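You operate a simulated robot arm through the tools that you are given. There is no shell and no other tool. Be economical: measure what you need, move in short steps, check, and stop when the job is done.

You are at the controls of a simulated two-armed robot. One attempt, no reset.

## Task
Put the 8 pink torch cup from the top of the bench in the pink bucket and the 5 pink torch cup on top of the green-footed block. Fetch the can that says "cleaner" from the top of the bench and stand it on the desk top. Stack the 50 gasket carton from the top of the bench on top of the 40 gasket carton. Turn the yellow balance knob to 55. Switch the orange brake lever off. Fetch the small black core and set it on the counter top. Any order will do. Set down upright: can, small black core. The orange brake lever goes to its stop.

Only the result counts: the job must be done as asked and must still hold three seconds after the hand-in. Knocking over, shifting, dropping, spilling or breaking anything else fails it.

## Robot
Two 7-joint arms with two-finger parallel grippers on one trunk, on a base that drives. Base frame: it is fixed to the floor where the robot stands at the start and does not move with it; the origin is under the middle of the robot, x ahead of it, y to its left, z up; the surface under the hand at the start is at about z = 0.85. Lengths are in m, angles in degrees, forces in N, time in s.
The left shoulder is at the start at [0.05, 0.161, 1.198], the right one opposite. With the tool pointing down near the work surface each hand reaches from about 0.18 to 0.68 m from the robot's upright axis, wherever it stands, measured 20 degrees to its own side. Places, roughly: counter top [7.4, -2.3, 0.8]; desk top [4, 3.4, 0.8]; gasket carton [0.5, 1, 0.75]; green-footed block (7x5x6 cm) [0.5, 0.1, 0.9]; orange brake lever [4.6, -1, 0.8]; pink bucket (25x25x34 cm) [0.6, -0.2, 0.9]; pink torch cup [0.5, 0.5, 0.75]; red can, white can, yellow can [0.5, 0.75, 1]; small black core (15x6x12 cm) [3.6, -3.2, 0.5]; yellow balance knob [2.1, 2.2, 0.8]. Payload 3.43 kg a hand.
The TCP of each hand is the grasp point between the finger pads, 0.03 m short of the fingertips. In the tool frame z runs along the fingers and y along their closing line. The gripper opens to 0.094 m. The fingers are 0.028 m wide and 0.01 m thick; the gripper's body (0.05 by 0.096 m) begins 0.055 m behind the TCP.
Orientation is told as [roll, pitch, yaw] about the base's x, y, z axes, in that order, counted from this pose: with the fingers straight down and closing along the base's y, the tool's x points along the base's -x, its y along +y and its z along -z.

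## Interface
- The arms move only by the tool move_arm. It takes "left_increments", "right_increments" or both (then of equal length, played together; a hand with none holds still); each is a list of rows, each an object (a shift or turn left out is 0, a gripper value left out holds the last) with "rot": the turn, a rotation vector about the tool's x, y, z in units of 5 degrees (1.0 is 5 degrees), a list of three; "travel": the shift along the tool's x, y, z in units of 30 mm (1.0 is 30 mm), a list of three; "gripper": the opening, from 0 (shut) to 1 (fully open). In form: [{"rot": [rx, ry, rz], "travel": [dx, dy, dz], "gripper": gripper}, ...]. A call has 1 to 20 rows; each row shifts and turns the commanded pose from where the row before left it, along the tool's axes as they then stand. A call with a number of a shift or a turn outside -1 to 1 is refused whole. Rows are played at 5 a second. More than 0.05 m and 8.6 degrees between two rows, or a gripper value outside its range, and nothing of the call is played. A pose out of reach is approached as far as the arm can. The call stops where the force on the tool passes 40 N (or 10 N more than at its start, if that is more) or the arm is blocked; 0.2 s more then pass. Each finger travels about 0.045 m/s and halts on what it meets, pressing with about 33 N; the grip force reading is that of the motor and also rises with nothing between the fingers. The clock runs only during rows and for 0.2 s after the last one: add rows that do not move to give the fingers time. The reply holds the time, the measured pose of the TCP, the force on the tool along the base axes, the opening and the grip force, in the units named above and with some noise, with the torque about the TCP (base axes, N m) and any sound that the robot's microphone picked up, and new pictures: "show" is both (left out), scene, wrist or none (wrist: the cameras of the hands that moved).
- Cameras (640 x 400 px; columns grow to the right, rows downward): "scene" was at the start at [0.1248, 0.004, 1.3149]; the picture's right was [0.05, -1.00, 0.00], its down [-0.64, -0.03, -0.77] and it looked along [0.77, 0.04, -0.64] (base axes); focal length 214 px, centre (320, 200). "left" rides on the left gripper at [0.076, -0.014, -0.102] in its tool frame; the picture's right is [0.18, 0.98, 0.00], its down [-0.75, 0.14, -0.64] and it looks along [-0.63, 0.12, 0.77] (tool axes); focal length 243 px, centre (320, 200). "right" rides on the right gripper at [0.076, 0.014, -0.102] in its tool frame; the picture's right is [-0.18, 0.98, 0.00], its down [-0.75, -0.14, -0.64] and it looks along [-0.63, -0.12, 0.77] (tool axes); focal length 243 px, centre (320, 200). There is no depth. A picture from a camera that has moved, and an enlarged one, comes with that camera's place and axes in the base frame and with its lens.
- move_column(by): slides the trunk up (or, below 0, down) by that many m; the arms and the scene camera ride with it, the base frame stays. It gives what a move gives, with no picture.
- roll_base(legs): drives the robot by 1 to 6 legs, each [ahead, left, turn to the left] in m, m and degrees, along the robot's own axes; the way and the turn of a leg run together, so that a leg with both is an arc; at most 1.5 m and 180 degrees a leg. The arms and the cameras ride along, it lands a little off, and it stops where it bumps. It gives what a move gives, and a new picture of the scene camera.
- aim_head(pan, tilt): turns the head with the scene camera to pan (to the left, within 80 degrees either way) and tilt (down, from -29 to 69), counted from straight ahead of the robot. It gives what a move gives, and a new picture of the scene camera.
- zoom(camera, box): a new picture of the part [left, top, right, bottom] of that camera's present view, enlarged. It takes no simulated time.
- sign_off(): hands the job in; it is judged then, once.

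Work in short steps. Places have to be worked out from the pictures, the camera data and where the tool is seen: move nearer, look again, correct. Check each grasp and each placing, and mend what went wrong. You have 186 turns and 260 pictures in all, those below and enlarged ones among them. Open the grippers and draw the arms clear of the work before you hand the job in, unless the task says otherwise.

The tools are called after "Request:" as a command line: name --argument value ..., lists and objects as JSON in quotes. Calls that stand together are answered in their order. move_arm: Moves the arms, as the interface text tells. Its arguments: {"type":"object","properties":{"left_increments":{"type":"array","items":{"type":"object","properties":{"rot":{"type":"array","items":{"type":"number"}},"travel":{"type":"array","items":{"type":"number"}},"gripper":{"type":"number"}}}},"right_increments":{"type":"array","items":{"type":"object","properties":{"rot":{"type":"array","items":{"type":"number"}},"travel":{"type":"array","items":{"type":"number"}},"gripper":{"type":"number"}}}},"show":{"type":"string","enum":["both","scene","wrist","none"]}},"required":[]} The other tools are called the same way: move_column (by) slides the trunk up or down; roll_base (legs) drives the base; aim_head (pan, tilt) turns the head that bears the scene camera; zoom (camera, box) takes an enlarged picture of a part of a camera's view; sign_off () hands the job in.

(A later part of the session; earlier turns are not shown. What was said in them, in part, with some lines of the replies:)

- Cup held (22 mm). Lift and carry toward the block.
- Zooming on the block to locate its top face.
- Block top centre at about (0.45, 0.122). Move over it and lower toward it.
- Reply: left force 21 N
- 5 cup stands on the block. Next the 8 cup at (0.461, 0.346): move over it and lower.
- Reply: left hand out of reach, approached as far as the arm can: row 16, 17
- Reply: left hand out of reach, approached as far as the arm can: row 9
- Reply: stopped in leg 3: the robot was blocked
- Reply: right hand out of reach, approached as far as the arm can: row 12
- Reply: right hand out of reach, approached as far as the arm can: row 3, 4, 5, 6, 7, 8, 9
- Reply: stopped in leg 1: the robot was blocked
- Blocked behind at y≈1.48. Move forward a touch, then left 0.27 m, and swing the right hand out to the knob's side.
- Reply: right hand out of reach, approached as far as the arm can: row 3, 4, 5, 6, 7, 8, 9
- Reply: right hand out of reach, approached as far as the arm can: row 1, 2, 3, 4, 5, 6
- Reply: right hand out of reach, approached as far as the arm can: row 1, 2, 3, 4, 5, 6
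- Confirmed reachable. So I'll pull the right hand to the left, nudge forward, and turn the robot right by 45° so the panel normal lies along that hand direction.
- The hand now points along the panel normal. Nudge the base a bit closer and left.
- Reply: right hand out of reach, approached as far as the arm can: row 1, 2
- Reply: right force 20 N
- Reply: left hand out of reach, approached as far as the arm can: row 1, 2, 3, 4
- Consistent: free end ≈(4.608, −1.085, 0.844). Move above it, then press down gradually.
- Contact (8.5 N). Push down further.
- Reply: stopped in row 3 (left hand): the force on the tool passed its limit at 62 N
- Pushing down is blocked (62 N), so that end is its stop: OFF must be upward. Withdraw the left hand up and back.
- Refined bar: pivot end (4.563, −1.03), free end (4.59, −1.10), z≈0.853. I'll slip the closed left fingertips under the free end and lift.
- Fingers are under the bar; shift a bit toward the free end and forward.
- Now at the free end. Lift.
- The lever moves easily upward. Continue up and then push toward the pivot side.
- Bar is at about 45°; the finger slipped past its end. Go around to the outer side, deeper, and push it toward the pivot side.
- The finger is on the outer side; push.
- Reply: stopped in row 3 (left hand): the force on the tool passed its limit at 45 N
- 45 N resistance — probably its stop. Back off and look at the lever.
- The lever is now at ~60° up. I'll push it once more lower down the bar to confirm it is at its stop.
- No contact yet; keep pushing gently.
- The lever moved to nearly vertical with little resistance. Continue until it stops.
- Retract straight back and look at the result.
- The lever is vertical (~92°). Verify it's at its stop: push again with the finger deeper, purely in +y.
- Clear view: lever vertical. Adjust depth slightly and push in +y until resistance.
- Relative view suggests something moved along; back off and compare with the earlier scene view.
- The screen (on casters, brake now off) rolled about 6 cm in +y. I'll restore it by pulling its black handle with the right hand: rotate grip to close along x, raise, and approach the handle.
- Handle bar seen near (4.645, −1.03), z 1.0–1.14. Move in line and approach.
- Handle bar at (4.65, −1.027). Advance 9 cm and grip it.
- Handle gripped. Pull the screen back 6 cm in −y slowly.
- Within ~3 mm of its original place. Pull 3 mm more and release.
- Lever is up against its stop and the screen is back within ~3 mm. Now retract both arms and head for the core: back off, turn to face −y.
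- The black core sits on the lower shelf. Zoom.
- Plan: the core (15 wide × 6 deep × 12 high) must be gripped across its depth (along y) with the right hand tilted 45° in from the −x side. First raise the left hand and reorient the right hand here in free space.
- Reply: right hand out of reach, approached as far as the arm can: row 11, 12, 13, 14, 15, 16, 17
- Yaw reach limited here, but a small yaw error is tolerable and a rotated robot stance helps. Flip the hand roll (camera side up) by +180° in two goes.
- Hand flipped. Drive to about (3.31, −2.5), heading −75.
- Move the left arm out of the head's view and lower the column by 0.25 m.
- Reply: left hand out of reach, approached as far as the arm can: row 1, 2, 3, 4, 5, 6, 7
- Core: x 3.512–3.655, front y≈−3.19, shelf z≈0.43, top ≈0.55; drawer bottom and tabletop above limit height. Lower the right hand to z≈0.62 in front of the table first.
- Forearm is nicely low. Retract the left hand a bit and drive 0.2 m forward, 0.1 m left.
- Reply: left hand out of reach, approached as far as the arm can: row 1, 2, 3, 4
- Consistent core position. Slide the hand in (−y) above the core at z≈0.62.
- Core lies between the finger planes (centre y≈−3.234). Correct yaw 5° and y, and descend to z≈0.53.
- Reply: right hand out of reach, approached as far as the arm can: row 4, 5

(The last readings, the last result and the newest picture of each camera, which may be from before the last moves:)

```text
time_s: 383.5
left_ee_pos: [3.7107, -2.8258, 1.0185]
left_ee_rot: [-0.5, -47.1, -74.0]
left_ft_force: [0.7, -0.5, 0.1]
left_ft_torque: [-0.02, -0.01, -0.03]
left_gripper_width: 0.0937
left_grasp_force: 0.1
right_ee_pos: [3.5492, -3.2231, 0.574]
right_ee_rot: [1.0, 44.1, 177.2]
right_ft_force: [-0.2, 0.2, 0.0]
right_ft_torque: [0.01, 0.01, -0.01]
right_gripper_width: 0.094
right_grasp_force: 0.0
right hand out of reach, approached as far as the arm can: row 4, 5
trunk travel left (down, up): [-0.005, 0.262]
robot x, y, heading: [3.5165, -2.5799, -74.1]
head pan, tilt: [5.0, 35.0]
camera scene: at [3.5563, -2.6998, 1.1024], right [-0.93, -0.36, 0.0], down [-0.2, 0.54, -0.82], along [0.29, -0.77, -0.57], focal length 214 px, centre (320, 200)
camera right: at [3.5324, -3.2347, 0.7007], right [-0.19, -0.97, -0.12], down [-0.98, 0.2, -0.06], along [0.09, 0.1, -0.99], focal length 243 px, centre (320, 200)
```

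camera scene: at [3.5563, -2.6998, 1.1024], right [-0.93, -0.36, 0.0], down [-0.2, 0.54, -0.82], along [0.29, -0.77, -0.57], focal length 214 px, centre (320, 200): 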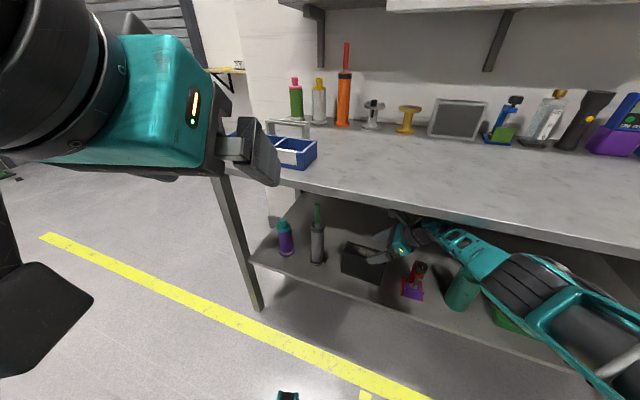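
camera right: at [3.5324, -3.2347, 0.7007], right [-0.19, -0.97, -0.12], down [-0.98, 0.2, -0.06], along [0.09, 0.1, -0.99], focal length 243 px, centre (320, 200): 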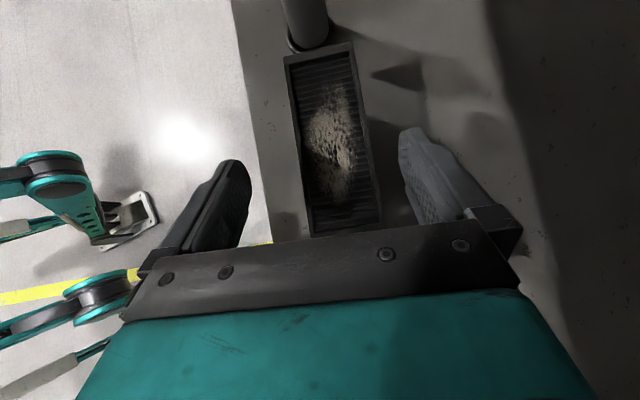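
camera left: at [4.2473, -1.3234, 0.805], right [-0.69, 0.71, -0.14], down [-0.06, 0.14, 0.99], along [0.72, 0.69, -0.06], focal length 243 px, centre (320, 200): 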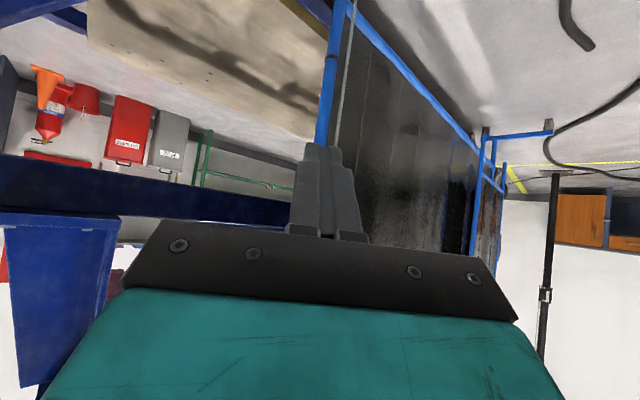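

Lower reach limit reached. Lift 5 cm, retract 9 cm, drive the base 9 cm closer, then retry.

Request:
move_arm --right_increments '[{"travel": [0.58, 0, -0.6]}, {"travel": [0.58, 0, -0.6]}, {"travel": [-0.23, -0.99, -0.23]}, {"travel": [-0.23, -0.99, -0.23]}, {"travel": [-0.23, -0.99, -0.23]}, {}]' --show "none"

Request:
roll_base --legs '[[0.1, 0, 0]]'

Request:
move_arm --right_increments '[{}]' --show "wrist"

```text
time_s: 384.9
left_ee_pos: [3.7108, -2.8265, 1.0197]
left_ee_rot: [-0.4, -47.2, -74.0]
left_ft_force: [-0.9, -0.8, -0.6]
left_ft_torque: [-0.01, 0.0, 0.0]
left_gripper_width: 0.0939
left_grasp_force: 0.0
right_ee_pos: [3.5232, -3.1318, 0.6211]
right_ee_rot: [0.9, 44.0, 177.1]
right_ft_force: [0.7, 0.9, 0.3]
right_ft_torque: [-0.02, 0.0, -0.01]
right_gripper_width: 0.094
right_grasp_force: 0.0
trunk travel left (down, up): [-0.005, 0.262]
robot x, y, heading: [3.514, -2.5795, -74.0]
head pan, tilt: [5.0, 35.0]
```

```text
time_s: 386.1
left_ee_pos: [3.7363, -2.9216, 1.0181]
left_ee_rot: [-0.3, -47.1, -73.9]
left_ft_force: [0.1, 0.1, -0.3]
left_ft_torque: [0.0, 0.0, 0.0]
left_gripper_width: 0.094
left_grasp_force: 0.1
right_ee_pos: [3.5511, -3.2236, 0.617]
right_ee_rot: [0.2, 44.1, 176.8]
right_ft_force: [-0.7, 0.4, -0.4]
right_ft_torque: [-0.01, 0.03, -0.01]
right_gripper_width: 0.094
right_grasp_force: 0.0
trunk travel left (down, up): [-0.005, 0.262]
robot x, y, heading: [3.5427, -2.6736, -73.7]
head pan, tilt: [5.0, 35.0]
camera scene: at [3.5821, -2.7963, 1.1016], right [-0.93, -0.36, 0.0], down [-0.2, 0.54, -0.82], along [0.29, -0.76, -0.57], focal length 214 px, centre (320, 200)
```

scene: 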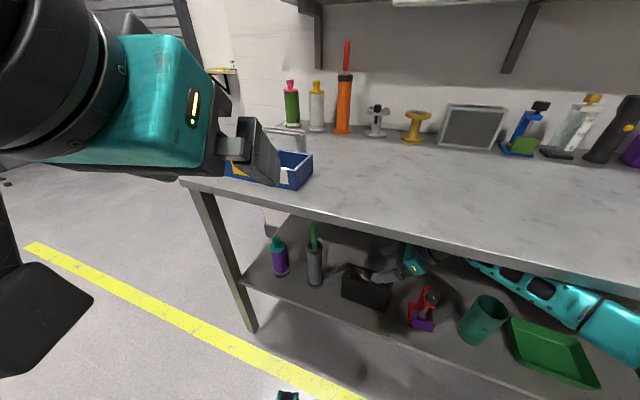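

```text
time_s: 386.5
left_ee_pos: [3.7378, -2.9218, 1.0194]
left_ee_rot: [-0.4, -47.2, -74.0]
left_ft_force: [-0.9, 0.0, -0.4]
left_ft_torque: [-0.02, 0.0, 0.0]
left_gripper_width: 0.094
left_grasp_force: 0.0
right_ee_pos: [3.5514, -3.2222, 0.6167]
right_ee_rot: [0.0, 43.9, 176.9]
right_ft_force: [0.1, -1.1, -0.3]
right_ft_torque: [0.02, -0.01, -0.01]
right_gripper_width: 0.0939
right_grasp_force: 0.1
trunk travel left (down, up): [-0.005, 0.262]
robot x, y, heading: [3.5398, -2.6716, -73.9]
head pan, tilt: [5.0, 35.0]
camera right: at [3.5352, -3.2359, 0.7439], right [-0.19, -0.97, -0.13], down [-0.98, 0.2, -0.06], along [0.08, 0.11, -0.99], focal length 243 px, centre (320, 200)
```

right: 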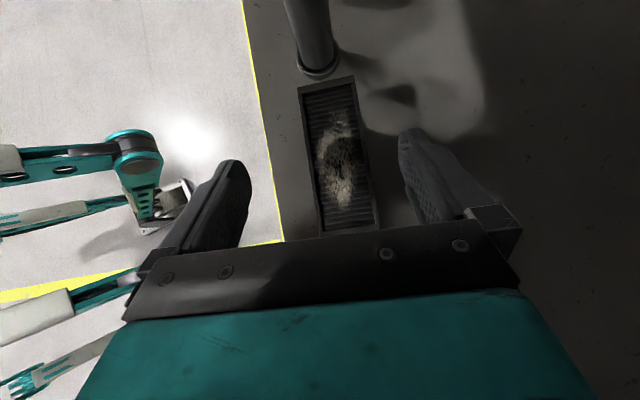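

Descend again.

Request:
move_arm --right_increments '[{"travel": [0, 0.38, 0]}, {"travel": [-0.67, 0, 0.69]}, {"travel": [-0.67, 0, 0.69]}, {"travel": [-0.67, 0, 0.69]}, {}]' --show "both"

Request:
zoom --camera "scene" --box '[320, 235, 460, 325]'

```text
time_s: 387.7
left_ee_pos: [3.7372, -2.9218, 1.0187]
left_ee_rot: [-0.5, -47.2, -73.9]
left_ft_force: [0.3, 0.2, -0.5]
left_ft_torque: [0.04, -0.01, -0.03]
left_gripper_width: 0.094
left_grasp_force: 0.0
right_ee_pos: [3.551, -3.2348, 0.5341]
right_ee_rot: [0.5, 44.0, 176.9]
right_ft_force: [-0.1, 0.1, -0.4]
right_ft_torque: [0.0, -0.01, 0.04]
right_gripper_width: 0.094
right_grasp_force: 0.0
trunk travel left (down, up): [-0.005, 0.262]
robot x, y, heading: [3.539, -2.6746, -74.0]
head pan, tilt: [5.0, 35.0]
camera scene: at [3.5836, -2.7948, 1.1024], right [-0.93, -0.36, 0.0], down [-0.21, 0.54, -0.82], along [0.29, -0.76, -0.57], focal length 214 px, centre (320, 200)
camera right: at [3.5342, -3.2479, 0.6608], right [-0.19, -0.97, -0.12], down [-0.98, 0.2, -0.06], along [0.08, 0.11, -0.99], focal length 243 px, centre (320, 200)
```

scene: 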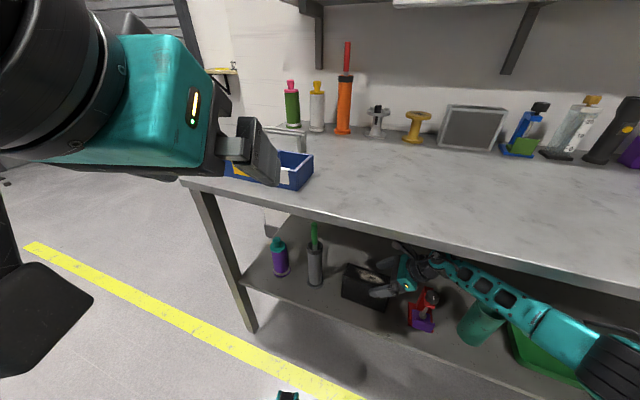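
right: 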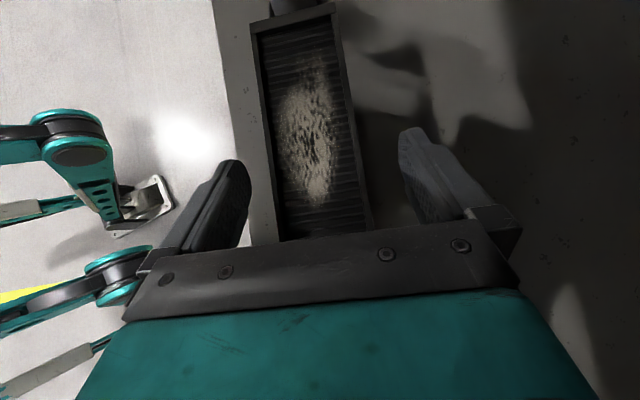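

```text
4.44 times, centred on (390, 280) of scene
camera zoom: at [3.5836, -2.7948, 1.1024], right [-0.93, -0.36, 0.0], down [-0.21, 0.54, -0.82], along [0.29, -0.76, -0.57], focal length 953 px, centre (9, -156)
```

zoom: 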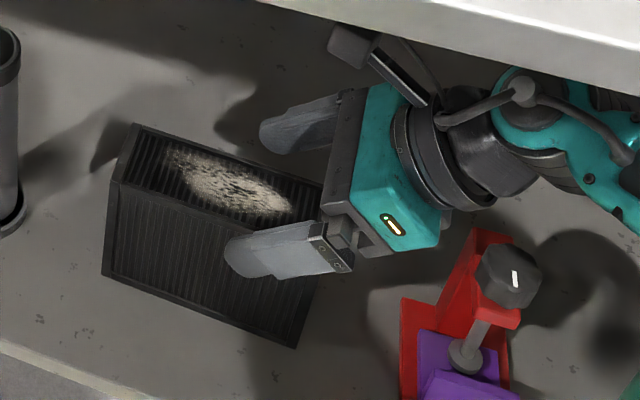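

Fingers straddle the core. Close.

Request:
move_arm --right_increments '[{"gripper": 0}, {}, {}, {}, {}]' --show "wrist"

```text
time_s: 388.9
left_ee_pos: [3.7374, -2.9221, 1.0177]
left_ee_rot: [-0.6, -47.1, -73.9]
left_ft_force: [-0.5, -0.1, -1.4]
left_ft_torque: [0.0, -0.01, 0.0]
left_gripper_width: 0.0939
left_grasp_force: 0.2
right_ee_pos: [3.5503, -3.2362, 0.5337]
right_ee_rot: [0.3, 43.9, 176.9]
right_ft_force: [0.1, 1.1, -0.6]
right_ft_torque: [0.19, -0.07, 0.06]
right_gripper_width: 0.0554
right_grasp_force: 33.1
trunk travel left (down, up): [-0.005, 0.262]
robot x, y, heading: [3.5406, -2.6736, -74.1]
head pan, tilt: [5.0, 35.0]
camera right: at [3.5342, -3.2476, 0.6606], right [-0.19, -0.97, -0.12], down [-0.98, 0.2, -0.06], along [0.08, 0.11, -0.99], focal length 243 px, centre (320, 200)
```

right: 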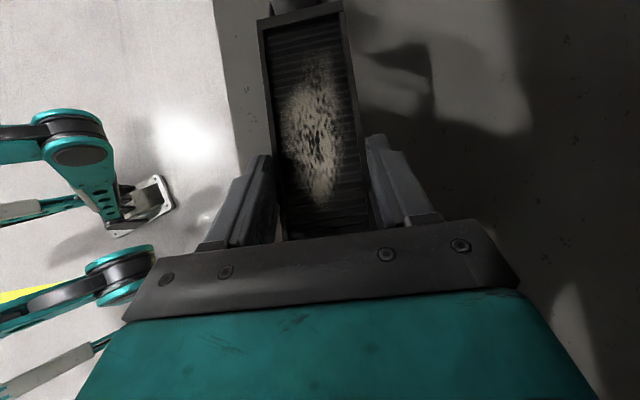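

Gripped (55 mm). Lift 5 cm.

Request:
move_arm --right_increments '[{"travel": [0.39, 0, -0.4]}, {"travel": [0.39, 0, -0.4]}, {"travel": [0.39, 0, -0.4]}, {}]' --show "both"

Request:
zoom --camera "scene" --box '[320, 225, 460, 325]'

```text
time_s: 389.9
left_ee_pos: [3.7377, -2.922, 1.0176]
left_ee_rot: [-0.4, -47.1, -73.9]
left_ft_force: [-0.9, 0.0, -0.5]
left_ft_torque: [0.01, 0.02, 0.01]
left_gripper_width: 0.0938
left_grasp_force: 0.0
right_ee_pos: [3.5503, -3.2357, 0.5826]
right_ee_rot: [0.3, 43.9, 176.9]
right_ft_force: [-0.1, -1.1, -3.3]
right_ft_torque: [0.02, 0.15, -0.02]
right_gripper_width: 0.0556
right_grasp_force: 33.2
trunk travel left (down, up): [-0.005, 0.262]
robot x, y, heading: [3.5463, -2.6681, -73.9]
head pan, tilt: [5.0, 35.0]
camera scene: at [3.5836, -2.795, 1.1023], right [-0.93, -0.36, 0.0], down [-0.21, 0.54, -0.82], along [0.29, -0.76, -0.57], focal length 214 px, centre (320, 200)
camera right: at [3.5346, -3.2479, 0.7096], right [-0.19, -0.97, -0.12], down [-0.98, 0.2, -0.06], along [0.08, 0.11, -0.99], focal length 243 px, centre (320, 200)
```

scene: 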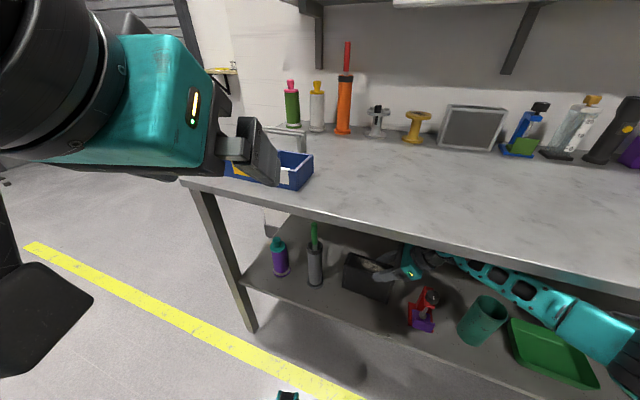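
right: 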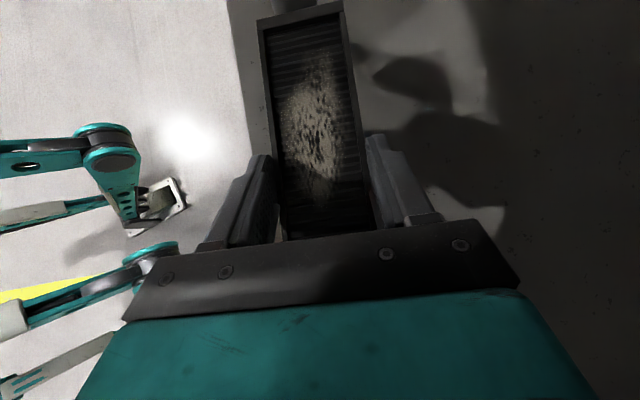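

```text
4.00 times, centred on (390, 275) of scene
camera zoom: at [3.5836, -2.795, 1.1023], right [-0.93, -0.36, 0.0], down [-0.21, 0.54, -0.82], along [0.29, -0.76, -0.57], focal length 858 px, centre (40, -100)
```

zoom: 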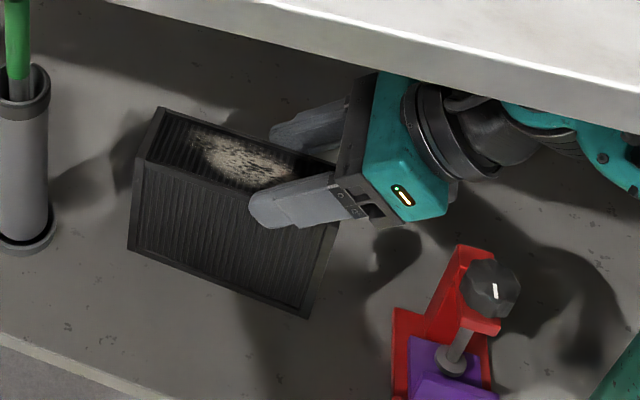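

Core lifted level. Back the base straight out (+y) by 0.45 m.

Request:
roll_base --legs '[[-0.43, 0.12, 0]]'

Request:
move_column --by 0.25

Request:
aim_head --pan 75 --tilt 15

```text
time_s: 392.6
left_ee_pos: [3.7361, -2.4809, 1.0186]
left_ee_rot: [-0.5, -47.1, -73.7]
left_ft_force: [0.2, 0.0, 0.8]
left_ft_torque: [0.0, 0.03, -0.01]
left_gripper_width: 0.0941
left_grasp_force: 0.1
right_ee_pos: [3.5483, -2.7947, 0.5819]
right_ee_rot: [0.3, 43.9, 177.0]
right_ft_force: [0.2, 0.5, -4.1]
right_ft_torque: [0.01, 0.1, -0.01]
right_gripper_width: 0.0557
right_grasp_force: 33.1
trunk travel left (down, up): [-0.005, 0.262]
robot x, y, heading: [3.5393, -2.2331, -74.2]
head pan, tilt: [5.0, 35.0]
camera scene: at [3.5808, -2.3544, 1.1023], right [-0.93, -0.36, 0.0], down [-0.21, 0.54, -0.82], along [0.29, -0.76, -0.57], focal length 214 px, centre (320, 200)
```

scene: 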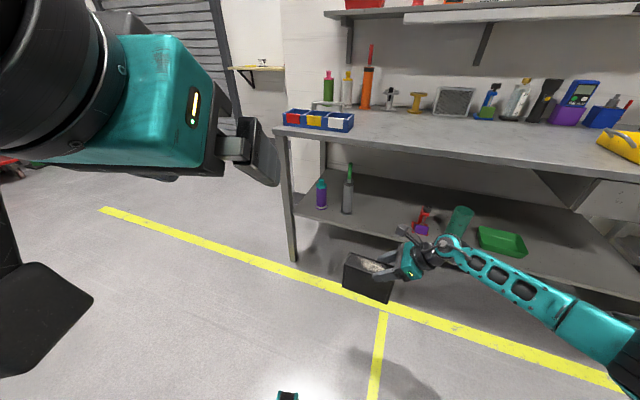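

```text
time_s: 395.1
left_ee_pos: [3.7352, -2.4796, 1.2691]
left_ee_rot: [-0.5, -47.2, -73.8]
left_ft_force: [-0.1, -0.7, -0.3]
left_ft_torque: [0.0, 0.04, 0.0]
left_gripper_width: 0.0941
left_grasp_force: 0.1
right_ee_pos: [3.5481, -2.7946, 0.8343]
right_ee_rot: [0.3, 44.0, 177.0]
right_ft_force: [0.3, -0.4, -2.6]
right_ft_torque: [0.0, 0.14, 0.02]
right_gripper_width: 0.0555
right_grasp_force: 33.2
trunk travel left (down, up): [-0.255, 0.012]
robot x, y, heading: [3.5373, -2.2363, -73.9]
head pan, tilt: [5.0, 35.0]
```

```text
time_s: 396.6
left_ee_pos: [3.7366, -2.48, 1.2687]
left_ee_rot: [-0.5, -47.1, -73.8]
left_ft_force: [0.4, -0.1, 0.7]
left_ft_torque: [0.0, 0.0, 0.0]
left_gripper_width: 0.0941
left_grasp_force: 0.0
right_ee_pos: [3.549, -2.7961, 0.8333]
right_ee_rot: [0.3, 43.9, 177.0]
right_ft_force: [0.6, -0.3, -3.3]
right_ft_torque: [0.02, 0.12, 0.04]
right_gripper_width: 0.0555
right_grasp_force: 33.2
trunk travel left (down, up): [-0.255, 0.012]
robot x, y, heading: [3.5366, -2.2329, -74.0]
head pan, tilt: [75.0, 15.0]
camera scene: at [3.6426, -2.2708, 1.3843], right [0.02, -1.0, 0.0], down [-0.26, 0.0, -0.97], along [0.97, 0.02, -0.26], focal length 214 px, centre (320, 200)
```

scene: 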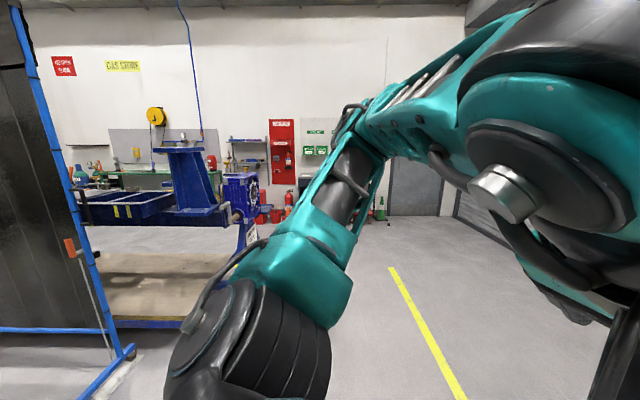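

Lever is visibly up. Turn left to face +x, and look for the counter.

Request:
roll_base --legs '[[0, 0, 74]]'

Request:
aim_head --pan 0 --tilt 15

```text
time_s: 400.2
left_ee_pos: [3.8303, -2.1109, 1.2681]
left_ee_rot: [-0.6, -47.0, 0.5]
left_ft_force: [1.1, -0.5, -0.9]
left_ft_torque: [-0.01, -0.01, 0.02]
left_gripper_width: 0.094
left_grasp_force: 0.2
right_ee_pos: [4.082, -2.3728, 0.832]
right_ee_rot: [0.3, 43.8, -108.6]
right_ft_force: [0.4, 0.4, -2.7]
right_ft_torque: [-0.14, 0.03, 0.0]
right_gripper_width: 0.0554
right_grasp_force: 33.0
trunk travel left (down, up): [-0.255, 0.012]
robot x, y, heading: [3.5412, -2.235, 0.7]
head pan, tilt: [75.0, 15.0]
camera scene: at [3.6021, -2.1429, 1.3843], right [0.97, -0.25, 0.0], down [-0.07, -0.25, -0.97], along [0.24, 0.93, -0.26], focal length 214 px, centre (320, 200)
```

scene: 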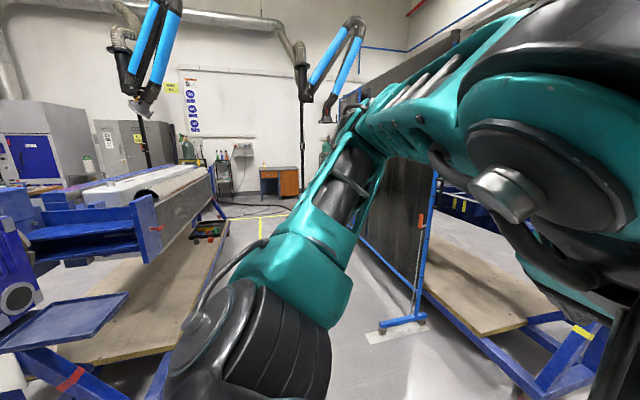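

```text
time_s: 401.6
left_ee_pos: [3.8301, -2.1109, 1.268]
left_ee_rot: [-0.4, -47.1, 0.5]
left_ft_force: [-0.3, 0.6, -0.1]
left_ft_torque: [-0.02, -0.05, 0.0]
left_gripper_width: 0.0939
left_grasp_force: 0.1
right_ee_pos: [4.0824, -2.3741, 0.8327]
right_ee_rot: [0.3, 43.9, -108.7]
right_ft_force: [-0.2, 0.8, -2.3]
right_ft_torque: [-0.12, 0.06, -0.01]
right_gripper_width: 0.0554
right_grasp_force: 32.5
trunk travel left (down, up): [-0.255, 0.012]
robot x, y, heading: [3.5356, -2.2362, 0.2]
head pan, tilt: [0.0, 15.0]
camera scene: at [3.6719, -2.2327, 1.3843], right [0.01, -1.0, 0.0], down [-0.26, 0.0, -0.97], along [0.97, 0.01, -0.26], focal length 214 px, centre (320, 200)
```

scene: 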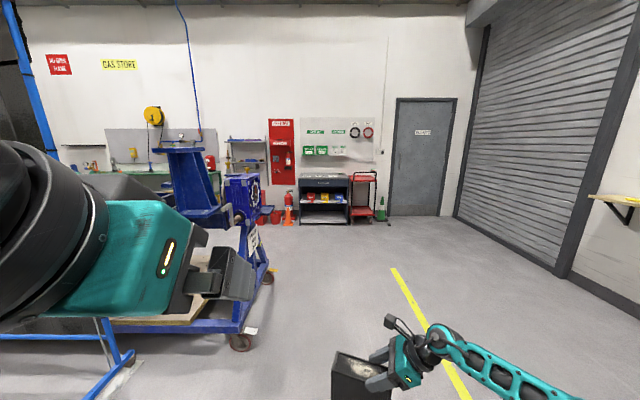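

Counter is straight ahead (front x≈7.25). Drive forward in legs, sidestepping the stand.

Request:
roll_base --legs '[[0.9, 0, 0], [0, -0.15, 0], [1.1, 0, 0]]'

Request:
aim_head --pan 0 --tilt 25

```text
time_s: 413.2
left_ee_pos: [5.8395, -2.2464, 1.2684]
left_ee_rot: [-0.4, -47.1, 0.3]
left_ft_force: [0.2, -0.7, 0.0]
left_ft_torque: [-0.02, 0.02, 0.0]
left_gripper_width: 0.0941
left_grasp_force: 0.1
right_ee_pos: [6.0897, -2.5124, 0.8321]
right_ee_rot: [0.3, 43.9, -109.1]
right_ft_force: [0.4, -0.5, -2.7]
right_ft_torque: [-0.17, 0.06, -0.01]
right_gripper_width: 0.0555
right_grasp_force: 33.0
trunk travel left (down, up): [-0.255, 0.012]
robot x, y, heading: [5.5481, -2.3674, 0.0]
head pan, tilt: [0.0, 15.0]
camera scene: at [5.6806, -2.3689, 1.3843], right [0.0, -1.0, 0.0], down [-0.26, 0.0, -0.97], along [0.97, 0.0, -0.26], focal length 214 px, centre (320, 200)
```

scene: 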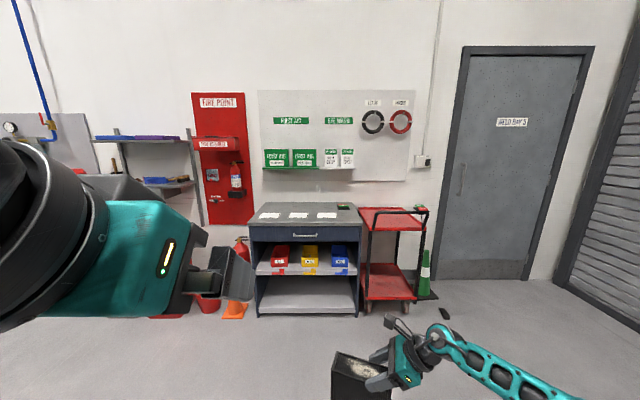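

```text
time_s: 413.9
left_ee_pos: [5.8391, -2.2457, 1.2692]
left_ee_rot: [-0.5, -47.2, 0.1]
left_ft_force: [0.2, 0.9, -0.1]
left_ft_torque: [0.0, 0.0, 0.01]
left_gripper_width: 0.0941
left_grasp_force: 0.1
right_ee_pos: [6.0885, -2.5139, 0.8324]
right_ee_rot: [0.3, 43.9, -109.1]
right_ft_force: [-0.4, -0.1, -2.2]
right_ft_torque: [-0.14, 0.04, 0.0]
right_gripper_width: 0.0556
right_grasp_force: 33.2
trunk travel left (down, up): [-0.255, 0.012]
robot x, y, heading: [5.5471, -2.368, -0.1]
head pan, tilt: [0.0, 25.0]
camera scene: at [5.6791, -2.3689, 1.3681], right [0.0, -1.0, 0.0], down [-0.42, 0.0, -0.91], along [0.91, 0.0, -0.42], focal length 214 px, centre (320, 200)
```

scene: 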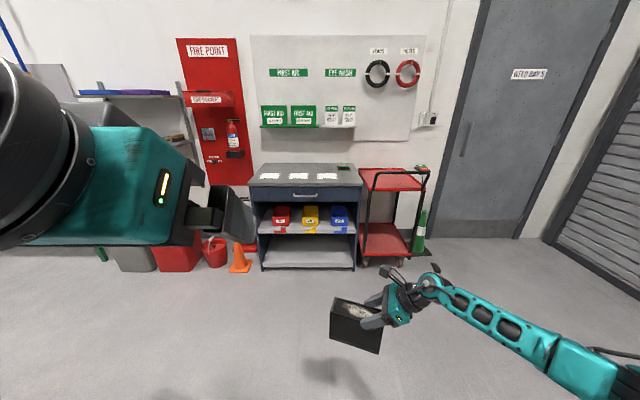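

Counter top ≈0.81, x 7.15–7.76, y −1.84…−2.68. Raise the core, then drive forward 1.1 m.

Request:
move_arm --right_increments '[{"travel": [0.69, 0, -0.72]}, {"travel": [0.69, 0, -0.72]}, {"travel": [0.69, 0, -0.72]}, {"travel": [0.69, 0, -0.72]}, {"travel": [0.69, 0, -0.72]}, {"travel": [0.69, 0, -0.72]}]' --show "none"

Request:
roll_base --legs '[[1.08, 0, 0]]'

Request:
aim_head --pan -10 --tilt 45

```text
time_s: 415.3
left_ee_pos: [5.8385, -2.2472, 1.2685]
left_ee_rot: [-0.5, -47.2, 0.3]
left_ft_force: [-0.2, -0.4, -0.2]
left_ft_torque: [0.0, -0.02, -0.03]
left_gripper_width: 0.0943
left_grasp_force: 0.0
right_ee_pos: [6.0891, -2.5143, 1.0118]
right_ee_rot: [0.3, 43.9, -109.0]
right_ft_force: [-0.3, -0.2, -3.9]
right_ft_torque: [-0.14, 0.05, 0.01]
right_gripper_width: 0.0554
right_grasp_force: 33.1
trunk travel left (down, up): [-0.255, 0.012]
robot x, y, heading: [5.548, -2.3701, 0.2]
head pan, tilt: [0.0, 25.0]
```

```text
time_s: 420.9
left_ee_pos: [6.9381, -2.2591, 1.2686]
left_ee_rot: [-0.6, -47.1, -0.6]
left_ft_force: [0.5, -0.5, 0.0]
left_ft_torque: [0.01, 0.01, -0.02]
left_gripper_width: 0.094
left_grasp_force: 0.0
right_ee_pos: [7.1839, -2.5283, 1.01]
right_ee_rot: [0.3, 43.9, -109.9]
right_ft_force: [-0.7, -0.7, -3.6]
right_ft_torque: [-0.06, 0.07, -0.02]
right_gripper_width: 0.0555
right_grasp_force: 33.0
trunk travel left (down, up): [-0.255, 0.012]
robot x, y, heading: [6.6434, -2.3792, -0.8]
head pan, tilt: [0.0, 25.0]
camera scene: at [6.7767, -2.3779, 1.3681], right [-0.01, -1.0, 0.0], down [-0.42, 0.01, -0.91], along [0.91, -0.01, -0.42], focal length 214 px, centre (320, 200)
```

scene: 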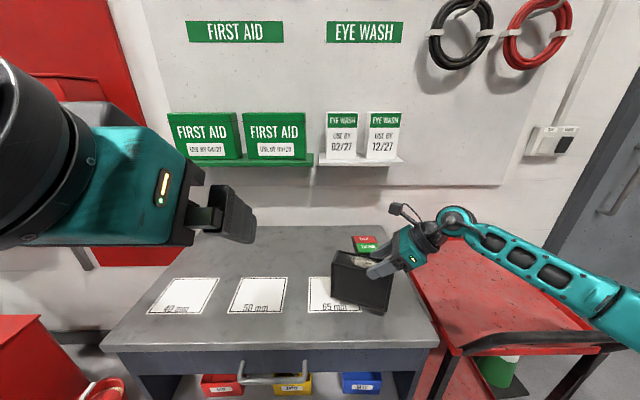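

```text
time_s: 421.8
left_ee_pos: [6.9371, -2.2572, 1.2681]
left_ee_rot: [-0.5, -47.2, -0.6]
left_ft_force: [0.4, -0.1, 0.7]
left_ft_torque: [0.0, -0.02, 0.01]
left_gripper_width: 0.0938
left_grasp_force: 0.2
right_ee_pos: [7.185, -2.5269, 1.0105]
right_ee_rot: [0.3, 43.9, -109.7]
right_ft_force: [0.6, -0.5, -2.8]
right_ft_torque: [-0.11, 0.06, -0.03]
right_gripper_width: 0.0556
right_grasp_force: 32.5
trunk travel left (down, up): [-0.255, 0.012]
robot x, y, heading: [6.6459, -2.3741, -0.7]
head pan, tilt: [-10.0, 45.0]
camera scene: at [6.7643, -2.3918, 1.3376], right [-0.19, -0.98, 0.0], down [-0.69, 0.13, -0.71], along [0.69, -0.13, -0.71], focal length 214 px, centre (320, 200)
```

scene: 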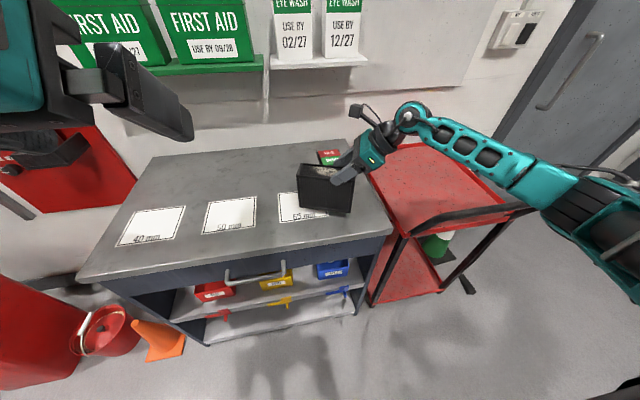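

Printed squares on the counter; I'll place the core behind them near (7.45, −2.28). Nudge the base 0.12 m forward and move the arm over.

Request:
roll_base --legs '[[0.12, 0, 0]]'

Request:
move_arm --right_increments '[{"travel": [0.855, 0.207, 0.823]}, {"travel": [0.855, 0.207, 0.823]}, {"travel": [0.855, 0.207, 0.823]}, {"travel": [0.855, 0.207, 0.823]}, {"travel": [0.855, 0.207, 0.823]}, {"travel": [0.855, 0.207, 0.823]}, {"travel": [0.855, 0.207, 0.823]}, {}]' --show "both"

```text
time_s: 423.0
left_ee_pos: [7.0572, -2.2576, 1.2684]
left_ee_rot: [-0.4, -47.1, -0.5]
left_ft_force: [0.0, 0.2, 0.2]
left_ft_torque: [-0.03, 0.01, 0.02]
left_gripper_width: 0.094
left_grasp_force: 0.1
right_ee_pos: [7.3048, -2.5276, 1.0112]
right_ee_rot: [0.1, 43.9, -109.6]
right_ft_force: [0.6, -0.1, -2.8]
right_ft_torque: [-0.11, 0.06, 0.0]
right_gripper_width: 0.0556
right_grasp_force: 33.0
trunk travel left (down, up): [-0.255, 0.012]
robot x, y, heading: [6.7588, -2.3812, -0.5]
head pan, tilt: [-10.0, 45.0]
camera scene: at [6.8844, -2.3921, 1.3374], right [-0.18, -0.98, 0.0], down [-0.7, 0.13, -0.71], along [0.69, -0.13, -0.71], focal length 214 px, centre (320, 200)
```

scene: 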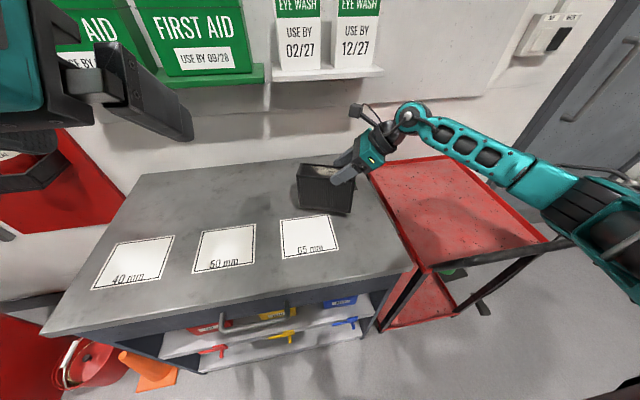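

```text
time_s: 424.8
left_ee_pos: [7.057, -2.2582, 1.2694]
left_ee_rot: [-0.4, -47.2, -0.6]
left_ft_force: [-0.7, -0.6, -1.0]
left_ft_torque: [0.01, -0.02, -0.01]
left_gripper_width: 0.094
left_grasp_force: 0.1
right_ee_pos: [7.424, -2.3104, 1.0089]
right_ee_rot: [0.3, 43.9, -109.6]
right_ft_force: [0.9, -0.1, -3.3]
right_ft_torque: [-0.13, 0.05, -0.01]
right_gripper_width: 0.0555
right_grasp_force: 32.7
right hand out of reach, approached as far as the arm can: row 7
trunk travel left (down, up): [-0.255, 0.012]
robot x, y, heading: [6.764, -2.3754, -0.6]
head pan, tilt: [-10.0, 45.0]
camera scene: at [6.8835, -2.3934, 1.3375], right [-0.18, -0.98, 0.0], down [-0.7, 0.13, -0.71], along [0.69, -0.13, -0.71], focal length 214 px, centre (320, 200)
camera right: at [7.4325, -2.3305, 1.1365], right [0.88, -0.46, -0.12], down [-0.47, -0.88, -0.06], along [-0.08, 0.11, -0.99], focal length 243 px, centre (320, 200)
```

scene: 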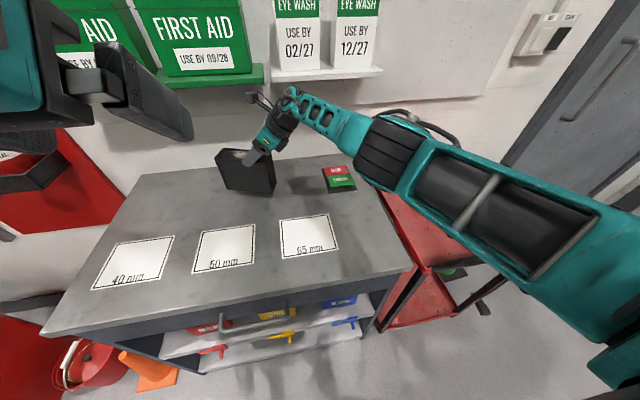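
right: 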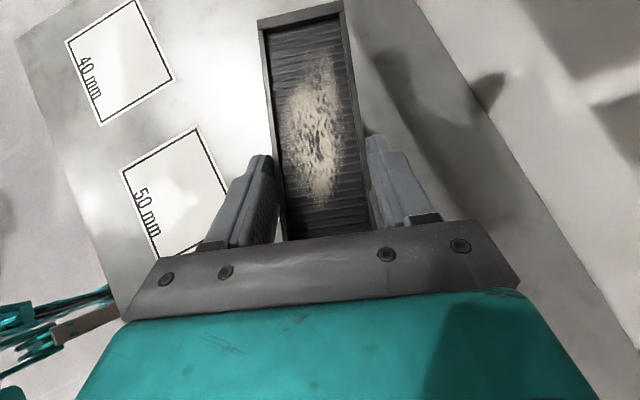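

Position is good. Lower toward the counter.

Request:
move_arm --right_increments '[{"travel": [0, -0.4, 0]}, {"travel": [-0.6, 0, 0.62]}, {"travel": [-0.6, 0, 0.62]}, {"travel": [-0.5, 0, 0.52]}, {}]' --show "none"

Request:
zoom --camera "scene" --box '[190, 110, 350, 220]'

```text
time_s: 425.7
left_ee_pos: [7.0552, -2.2572, 1.268]
left_ee_rot: [-0.4, -47.2, -0.5]
left_ft_force: [1.4, 0.6, 0.3]
left_ft_torque: [0.0, 0.02, 0.02]
left_gripper_width: 0.0939
left_grasp_force: 0.0
right_ee_pos: [7.4177, -2.301, 0.9731]
right_ee_rot: [1.6, 45.4, -108.7]
right_ft_force: [-6.4, -3.2, 17.9]
right_ft_torque: [-0.48, 0.76, 0.03]
right_gripper_width: 0.0557
right_grasp_force: 32.5
right hand out of reach, approached as far as the arm can: row 4
trunk travel left (down, up): [-0.255, 0.012]
robot x, y, heading: [6.7597, -2.3772, -0.7]
head pan, tilt: [-10.0, 45.0]
stopped in row 4 (right hand): the force on the tool passed its limit at 51 N (the readings are from after the stop); the commanded pose is now the measured one
```

```text
3.64 times, centred on (270, 165) of scene
camera zoom: at [6.8828, -2.3922, 1.3378], right [-0.18, -0.98, 0.0], down [-0.7, 0.13, -0.71], along [0.69, -0.13, -0.71], focal length 780 px, centre (502, 327)
```

zoom: 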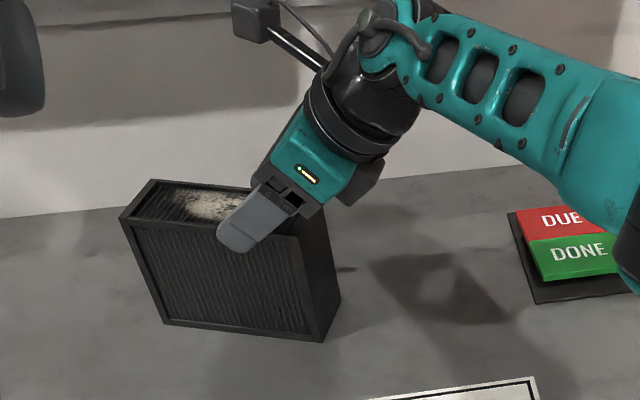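

Contact: the counter is at ≈0.87. Lift 8 mm, restore the original tilt, and re-lower gently.

Request:
move_arm --right_increments '[{"travel": [0.2, 0, -0.2]}, {"rot": [-0.26, -0.3, 0]}, {}]' --show "none"

Request:
zoom --camera "scene" --box '[190, 110, 350, 220]'

```text
time_s: 426.5
left_ee_pos: [7.0578, -2.2584, 1.2703]
left_ee_rot: [-0.5, -47.1, -0.4]
left_ft_force: [-0.2, 0.9, 0.3]
left_ft_torque: [-0.03, -0.01, -0.02]
left_gripper_width: 0.0941
left_grasp_force: 0.0
right_ee_pos: [7.4164, -2.3028, 0.9759]
right_ee_rot: [2.7, 43.5, -108.9]
right_ft_force: [-2.5, 3.1, 2.3]
right_ft_torque: [0.59, 0.13, 0.2]
right_gripper_width: 0.0559
right_grasp_force: 32.2
trunk travel left (down, up): [-0.255, 0.012]
robot x, y, heading: [6.765, -2.3744, -0.5]
head pan, tilt: [-10.0, 45.0]
```

```text
3.64 times, centred on (270, 165) of scene
camera zoom: at [6.8827, -2.3927, 1.3376], right [-0.18, -0.98, 0.0], down [-0.69, 0.13, -0.71], along [0.7, -0.13, -0.71], focal length 780 px, centre (502, 327)
```

zoom: 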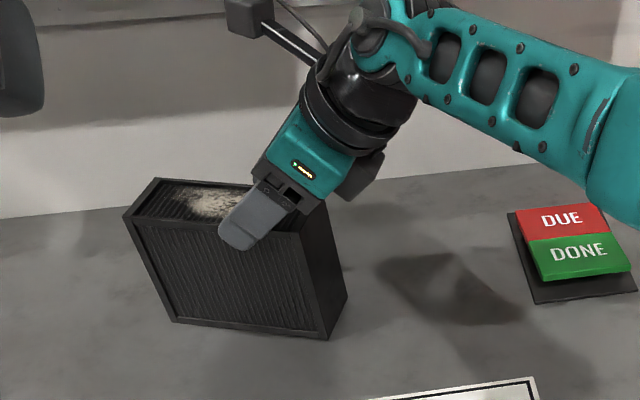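

Request:
move_arm --right_increments '[{"travel": [0.2, 0, -0.2]}, {"travel": [0.1, 0, -0.1]}, {}]' --show "wrist"

Request:
zoom --camera "scene" --box '[190, 110, 350, 220]'

```text
time_s: 427.3
left_ee_pos: [7.0562, -2.2583, 1.2677]
left_ee_rot: [-0.4, -47.3, -0.4]
left_ft_force: [-0.1, -0.6, -0.1]
left_ft_torque: [0.02, -0.03, -0.02]
left_gripper_width: 0.0942
left_grasp_force: 0.0
right_ee_pos: [7.4173, -2.3022, 0.9889]
right_ee_rot: [2.7, 43.3, -108.9]
right_ft_force: [0.1, -0.7, -2.5]
right_ft_torque: [-0.1, 0.06, 0.0]
right_gripper_width: 0.056
right_grasp_force: 33.4
trunk travel left (down, up): [-0.255, 0.012]
robot x, y, heading: [6.7632, -2.3769, -0.4]
head pan, tilt: [-10.0, 45.0]
camera right: at [7.4215, -2.3204, 1.1157], right [0.88, -0.47, -0.09], down [-0.48, -0.88, -0.06], along [-0.05, 0.1, -0.99], focal length 243 px, centre (320, 200)
```

right: 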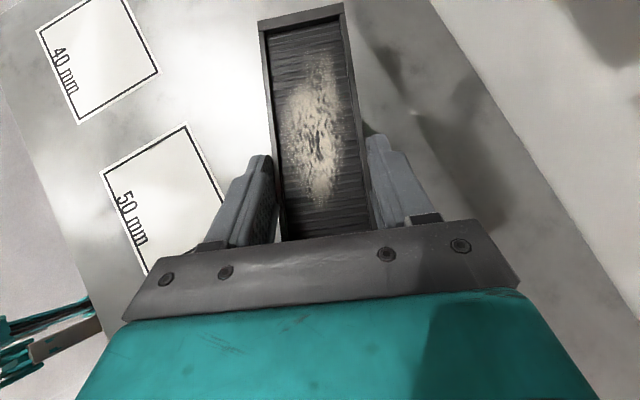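

```text
3.64 times, centred on (270, 165) of scene
camera zoom: at [6.8834, -2.3926, 1.3375], right [-0.18, -0.98, 0.0], down [-0.7, 0.13, -0.71], along [0.69, -0.13, -0.71], focal length 780 px, centre (502, 327)
```

zoom: 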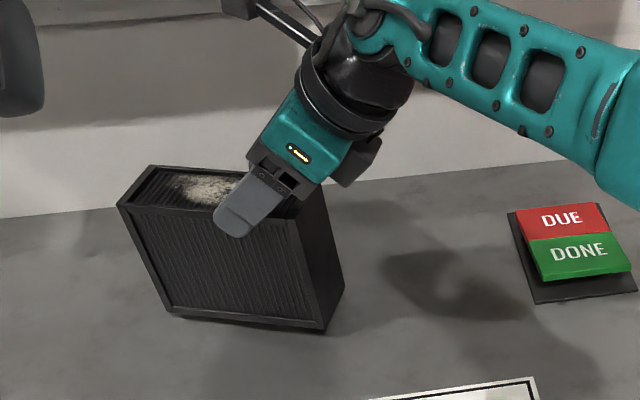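

Restore the grasp orientation (roll 0.3°, pitch 43.9°), then lower in small steps.

Request:
move_arm --right_increments '[{"rot": [0.48, 0.12, 0]}, {"travel": [-0.1, 0, 0.1]}, {"travel": [-0.1, 0, 0.1]}, {}]' --show "none"

Request:
zoom --camera "scene" --box '[190, 110, 350, 220]'

```text
time_s: 428.3
left_ee_pos: [7.0568, -2.259, 1.2687]
left_ee_rot: [-0.5, -47.2, -0.5]
left_ft_force: [-0.1, -0.5, -0.1]
left_ft_torque: [0.02, 0.03, -0.02]
left_gripper_width: 0.0942
left_grasp_force: 0.1
right_ee_pos: [7.4178, -2.3043, 0.9816]
right_ee_rot: [0.2, 44.1, -108.9]
right_ft_force: [0.3, 0.4, -3.5]
right_ft_torque: [-0.13, 0.07, -0.01]
right_gripper_width: 0.0559
right_grasp_force: 32.7
trunk travel left (down, up): [-0.255, 0.012]
robot x, y, heading: [6.7649, -2.3786, -0.9]
head pan, tilt: [-10.0, 45.0]
```

```text
3.64 times, centred on (270, 165) of scene
camera zoom: at [6.8834, -2.3928, 1.3375], right [-0.18, -0.98, 0.0], down [-0.7, 0.13, -0.71], along [0.69, -0.13, -0.71], focal length 780 px, centre (502, 327)
```

zoom: 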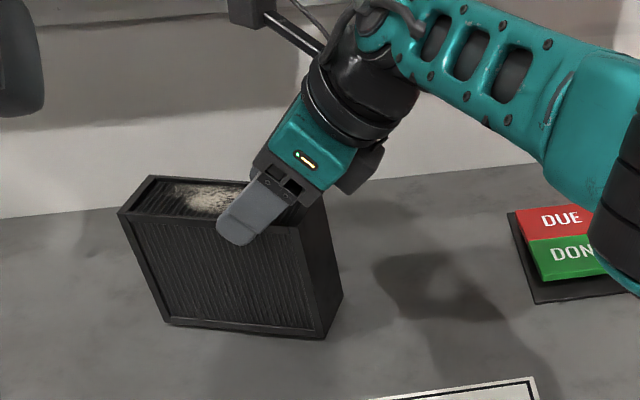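

Free and level-looking; continue lowering 2 mm at a time.

Request:
move_arm --right_increments '[{"travel": [-0.06, 0, 0.06]}, {"travel": [-0.06, 0, 0.06]}, {}]' --show "none"

Request:
move_arm --right_increments '[{"travel": [-0.06, 0, 0.06]}, {}]' --show "none"

```text
time_s: 429.1
left_ee_pos: [7.0554, -2.2584, 1.2686]
left_ee_rot: [-0.5, -47.2, -0.5]
left_ft_force: [-0.2, -0.1, -0.3]
left_ft_torque: [-0.03, 0.0, 0.01]
left_gripper_width: 0.0941
left_grasp_force: 0.0
right_ee_pos: [7.4165, -2.3026, 0.9754]
right_ee_rot: [0.3, 44.0, -108.8]
right_ft_force: [-0.5, -0.2, -2.6]
right_ft_torque: [-0.07, -0.03, -0.06]
right_gripper_width: 0.0557
right_grasp_force: 32.9
trunk travel left (down, up): [-0.255, 0.012]
robot x, y, heading: [6.7651, -2.3785, -0.6]
head pan, tilt: [-10.0, 45.0]
```

```text
time_s: 429.7
left_ee_pos: [7.0554, -2.2588, 1.2683]
left_ee_rot: [-0.5, -47.2, -0.5]
left_ft_force: [-0.3, -0.5, -0.4]
left_ft_torque: [0.01, -0.02, 0.01]
left_gripper_width: 0.0939
left_grasp_force: 0.1
right_ee_pos: [7.4141, -2.3027, 0.975]
right_ee_rot: [0.5, 44.3, -108.7]
right_ft_force: [-1.0, -1.4, 5.4]
right_ft_torque: [0.54, -0.41, -0.04]
right_gripper_width: 0.0558
right_grasp_force: 33.3
trunk travel left (down, up): [-0.255, 0.012]
robot x, y, heading: [6.7626, -2.3742, -0.6]
head pan, tilt: [-10.0, 45.0]
```

Contact. Open and withdraw along the tool axis.

Request:
move_arm --right_increments '[{"gripper": 0.75}, {"gripper": 1.0}, {}, {}, {"travel": [0, 0, -0.5]}, {"travel": [0, 0, -1]}, {"travel": [0, 0, -1]}, {"travel": [0, 0, -1]}, {"travel": [0, 0, -1]}, {}]' --show "both"

Request:
zoom --camera "scene" --box '[190, 110, 350, 220]'

```text
time_s: 431.9
left_ee_pos: [7.0559, -2.2589, 1.2683]
left_ee_rot: [-0.5, -47.3, -0.4]
left_ft_force: [-0.1, 0.0, 0.0]
left_ft_torque: [0.0, 0.01, 0.01]
left_gripper_width: 0.0939
left_grasp_force: 0.0
right_ee_pos: [7.3853, -2.3921, 1.071]
right_ee_rot: [0.3, 44.1, -108.9]
right_ft_force: [-0.3, -0.2, -0.4]
right_ft_torque: [0.0, -0.01, 0.02]
right_gripper_width: 0.0941
right_grasp_force: 0.1
trunk travel left (down, up): [-0.255, 0.012]
robot x, y, heading: [6.7659, -2.3785, -0.8]
head pan, tilt: [-10.0, 45.0]
camera scene: at [6.8832, -2.3924, 1.3375], right [-0.18, -0.98, 0.0], down [-0.7, 0.13, -0.71], along [0.69, -0.13, -0.71], focal length 214 px, centre (320, 200)
camera right: at [7.3929, -2.4127, 1.1976], right [0.89, -0.45, -0.12], down [-0.46, -0.89, -0.06], along [-0.08, 0.11, -0.99], focal length 243 px, centre (320, 200)
```

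scene: 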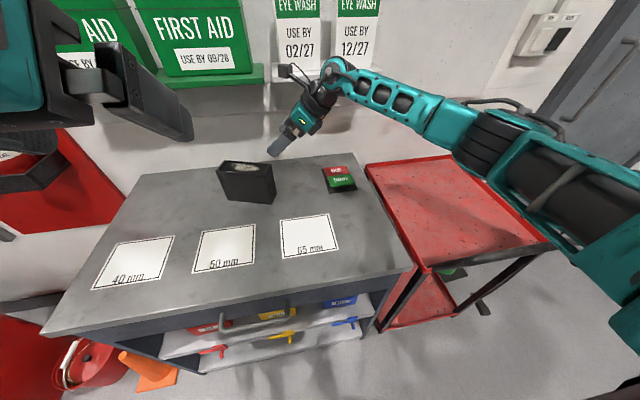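
right: 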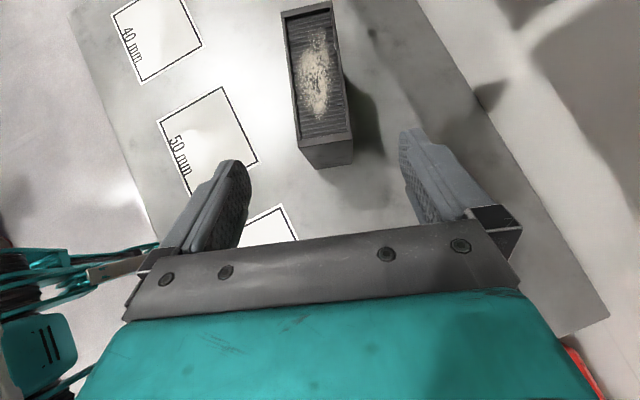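

```text
3.64 times, centred on (270, 165) of scene
camera zoom: at [6.8832, -2.3924, 1.3375], right [-0.18, -0.98, 0.0], down [-0.7, 0.13, -0.71], along [0.69, -0.13, -0.71], focal length 780 px, centre (502, 327)
```

zoom: 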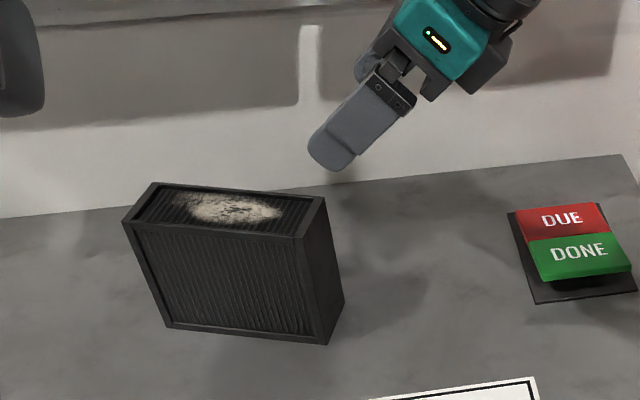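

The core stands upright on the counter. Withdraw the right hand further and back the robot away.

Request:
move_arm --right_increments '[{"travel": [0.3, 0, -1]}, {"travel": [0.3, 0, -1]}, {"travel": [0.3, -0.5, -0.8]}, {"travel": [0, -0.8, -0.8]}]' --show "none"

Request:
roll_base --legs '[[-0.5, 0, 0]]'

Request:
zoom --camera "scene" --box '[160, 60, 420, 260]'

```text
time_s: 432.9
left_ee_pos: [7.0557, -2.2595, 1.2684]
left_ee_rot: [-0.5, -47.2, -0.5]
left_ft_force: [-0.3, 0.0, -0.2]
left_ft_torque: [0.02, 0.02, 0.03]
left_gripper_width: 0.094
left_grasp_force: 0.1
right_ee_pos: [7.3285, -2.4312, 1.1688]
right_ee_rot: [0.3, 44.1, -108.9]
right_ft_force: [-0.2, -0.1, -0.1]
right_ft_torque: [0.0, -0.04, 0.0]
right_gripper_width: 0.094
right_grasp_force: 0.0
trunk travel left (down, up): [-0.255, 0.012]
robot x, y, heading: [6.7635, -2.3757, -1.0]
head pan, tilt: [-10.0, 45.0]
```

```text
time_s: 435.9
left_ee_pos: [6.5526, -2.2533, 1.2684]
left_ee_rot: [-0.4, -47.3, -0.4]
left_ft_force: [0.1, 0.0, 0.7]
left_ft_torque: [0.02, 0.0, 0.02]
left_gripper_width: 0.0939
left_grasp_force: 0.0
right_ee_pos: [6.8271, -2.425, 1.1686]
right_ee_rot: [0.3, 44.0, -108.9]
right_ft_force: [-1.2, 0.0, -0.6]
right_ft_torque: [0.02, -0.01, 0.01]
right_gripper_width: 0.0937
right_grasp_force: 0.1
trunk travel left (down, up): [-0.255, 0.012]
robot x, y, heading: [6.2647, -2.3723, -0.7]
head pan, tilt: [-10.0, 45.0]
camera scene: at [6.3794, -2.3874, 1.3376], right [-0.18, -0.98, 0.0], down [-0.69, 0.13, -0.71], along [0.7, -0.13, -0.71], focal length 214 px, centre (320, 200)
```

scene: 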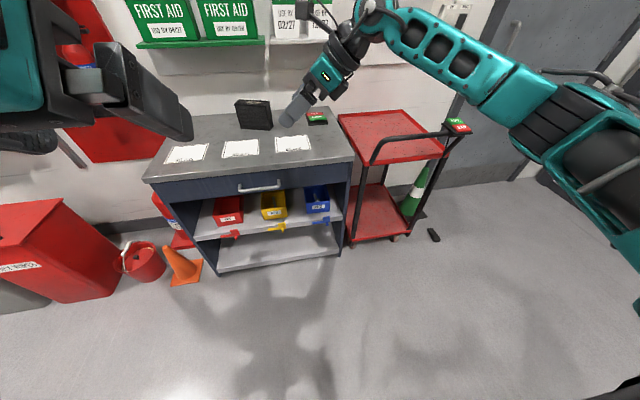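

```text
2.00 times, centred on (290, 160) of scene
camera zoom: at [6.3794, -2.3874, 1.3376], right [-0.18, -0.98, 0.0], down [-0.69, 0.13, -0.71], along [0.7, -0.13, -0.71], focal length 429 px, centre (380, 280)
```

zoom: 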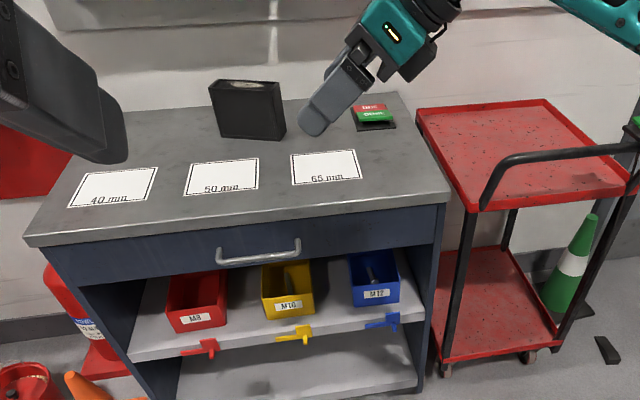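

All items are done: the core is upright on the counter, the grippers are open and the arms are clear. Handing in.

Request:
sign_off

```text
The job is handed in.
```

I finished every item and handed the job in, but two things moved that shouldn't have: the wheeled screen and the bucket.

- **Torch cups:** the 8 cup is in the pink bucket. The bucket shifted about 1 cm when I dropped the cup in. The 5 cup is on the green-footed block.
- **Can:** the CLEANER can stands upright on the desk top.
- **Cartons:** the 50 gasket carton is stacked on the 40.
- **Balance knob:** it reads about 55; I measured the pointer within roughly 1° of the mark.
- **Brake lever:** it is up against its stop. I found no on/off label, so I took up as off because it would not move down.
- **Screen:** once the brake was off, the wheeled screen the lever is on rolled about 6 cm. I pulled it back by its handle to within about 3 mm of where it started.
- **Core:** the small black core stands upright on the counter top.
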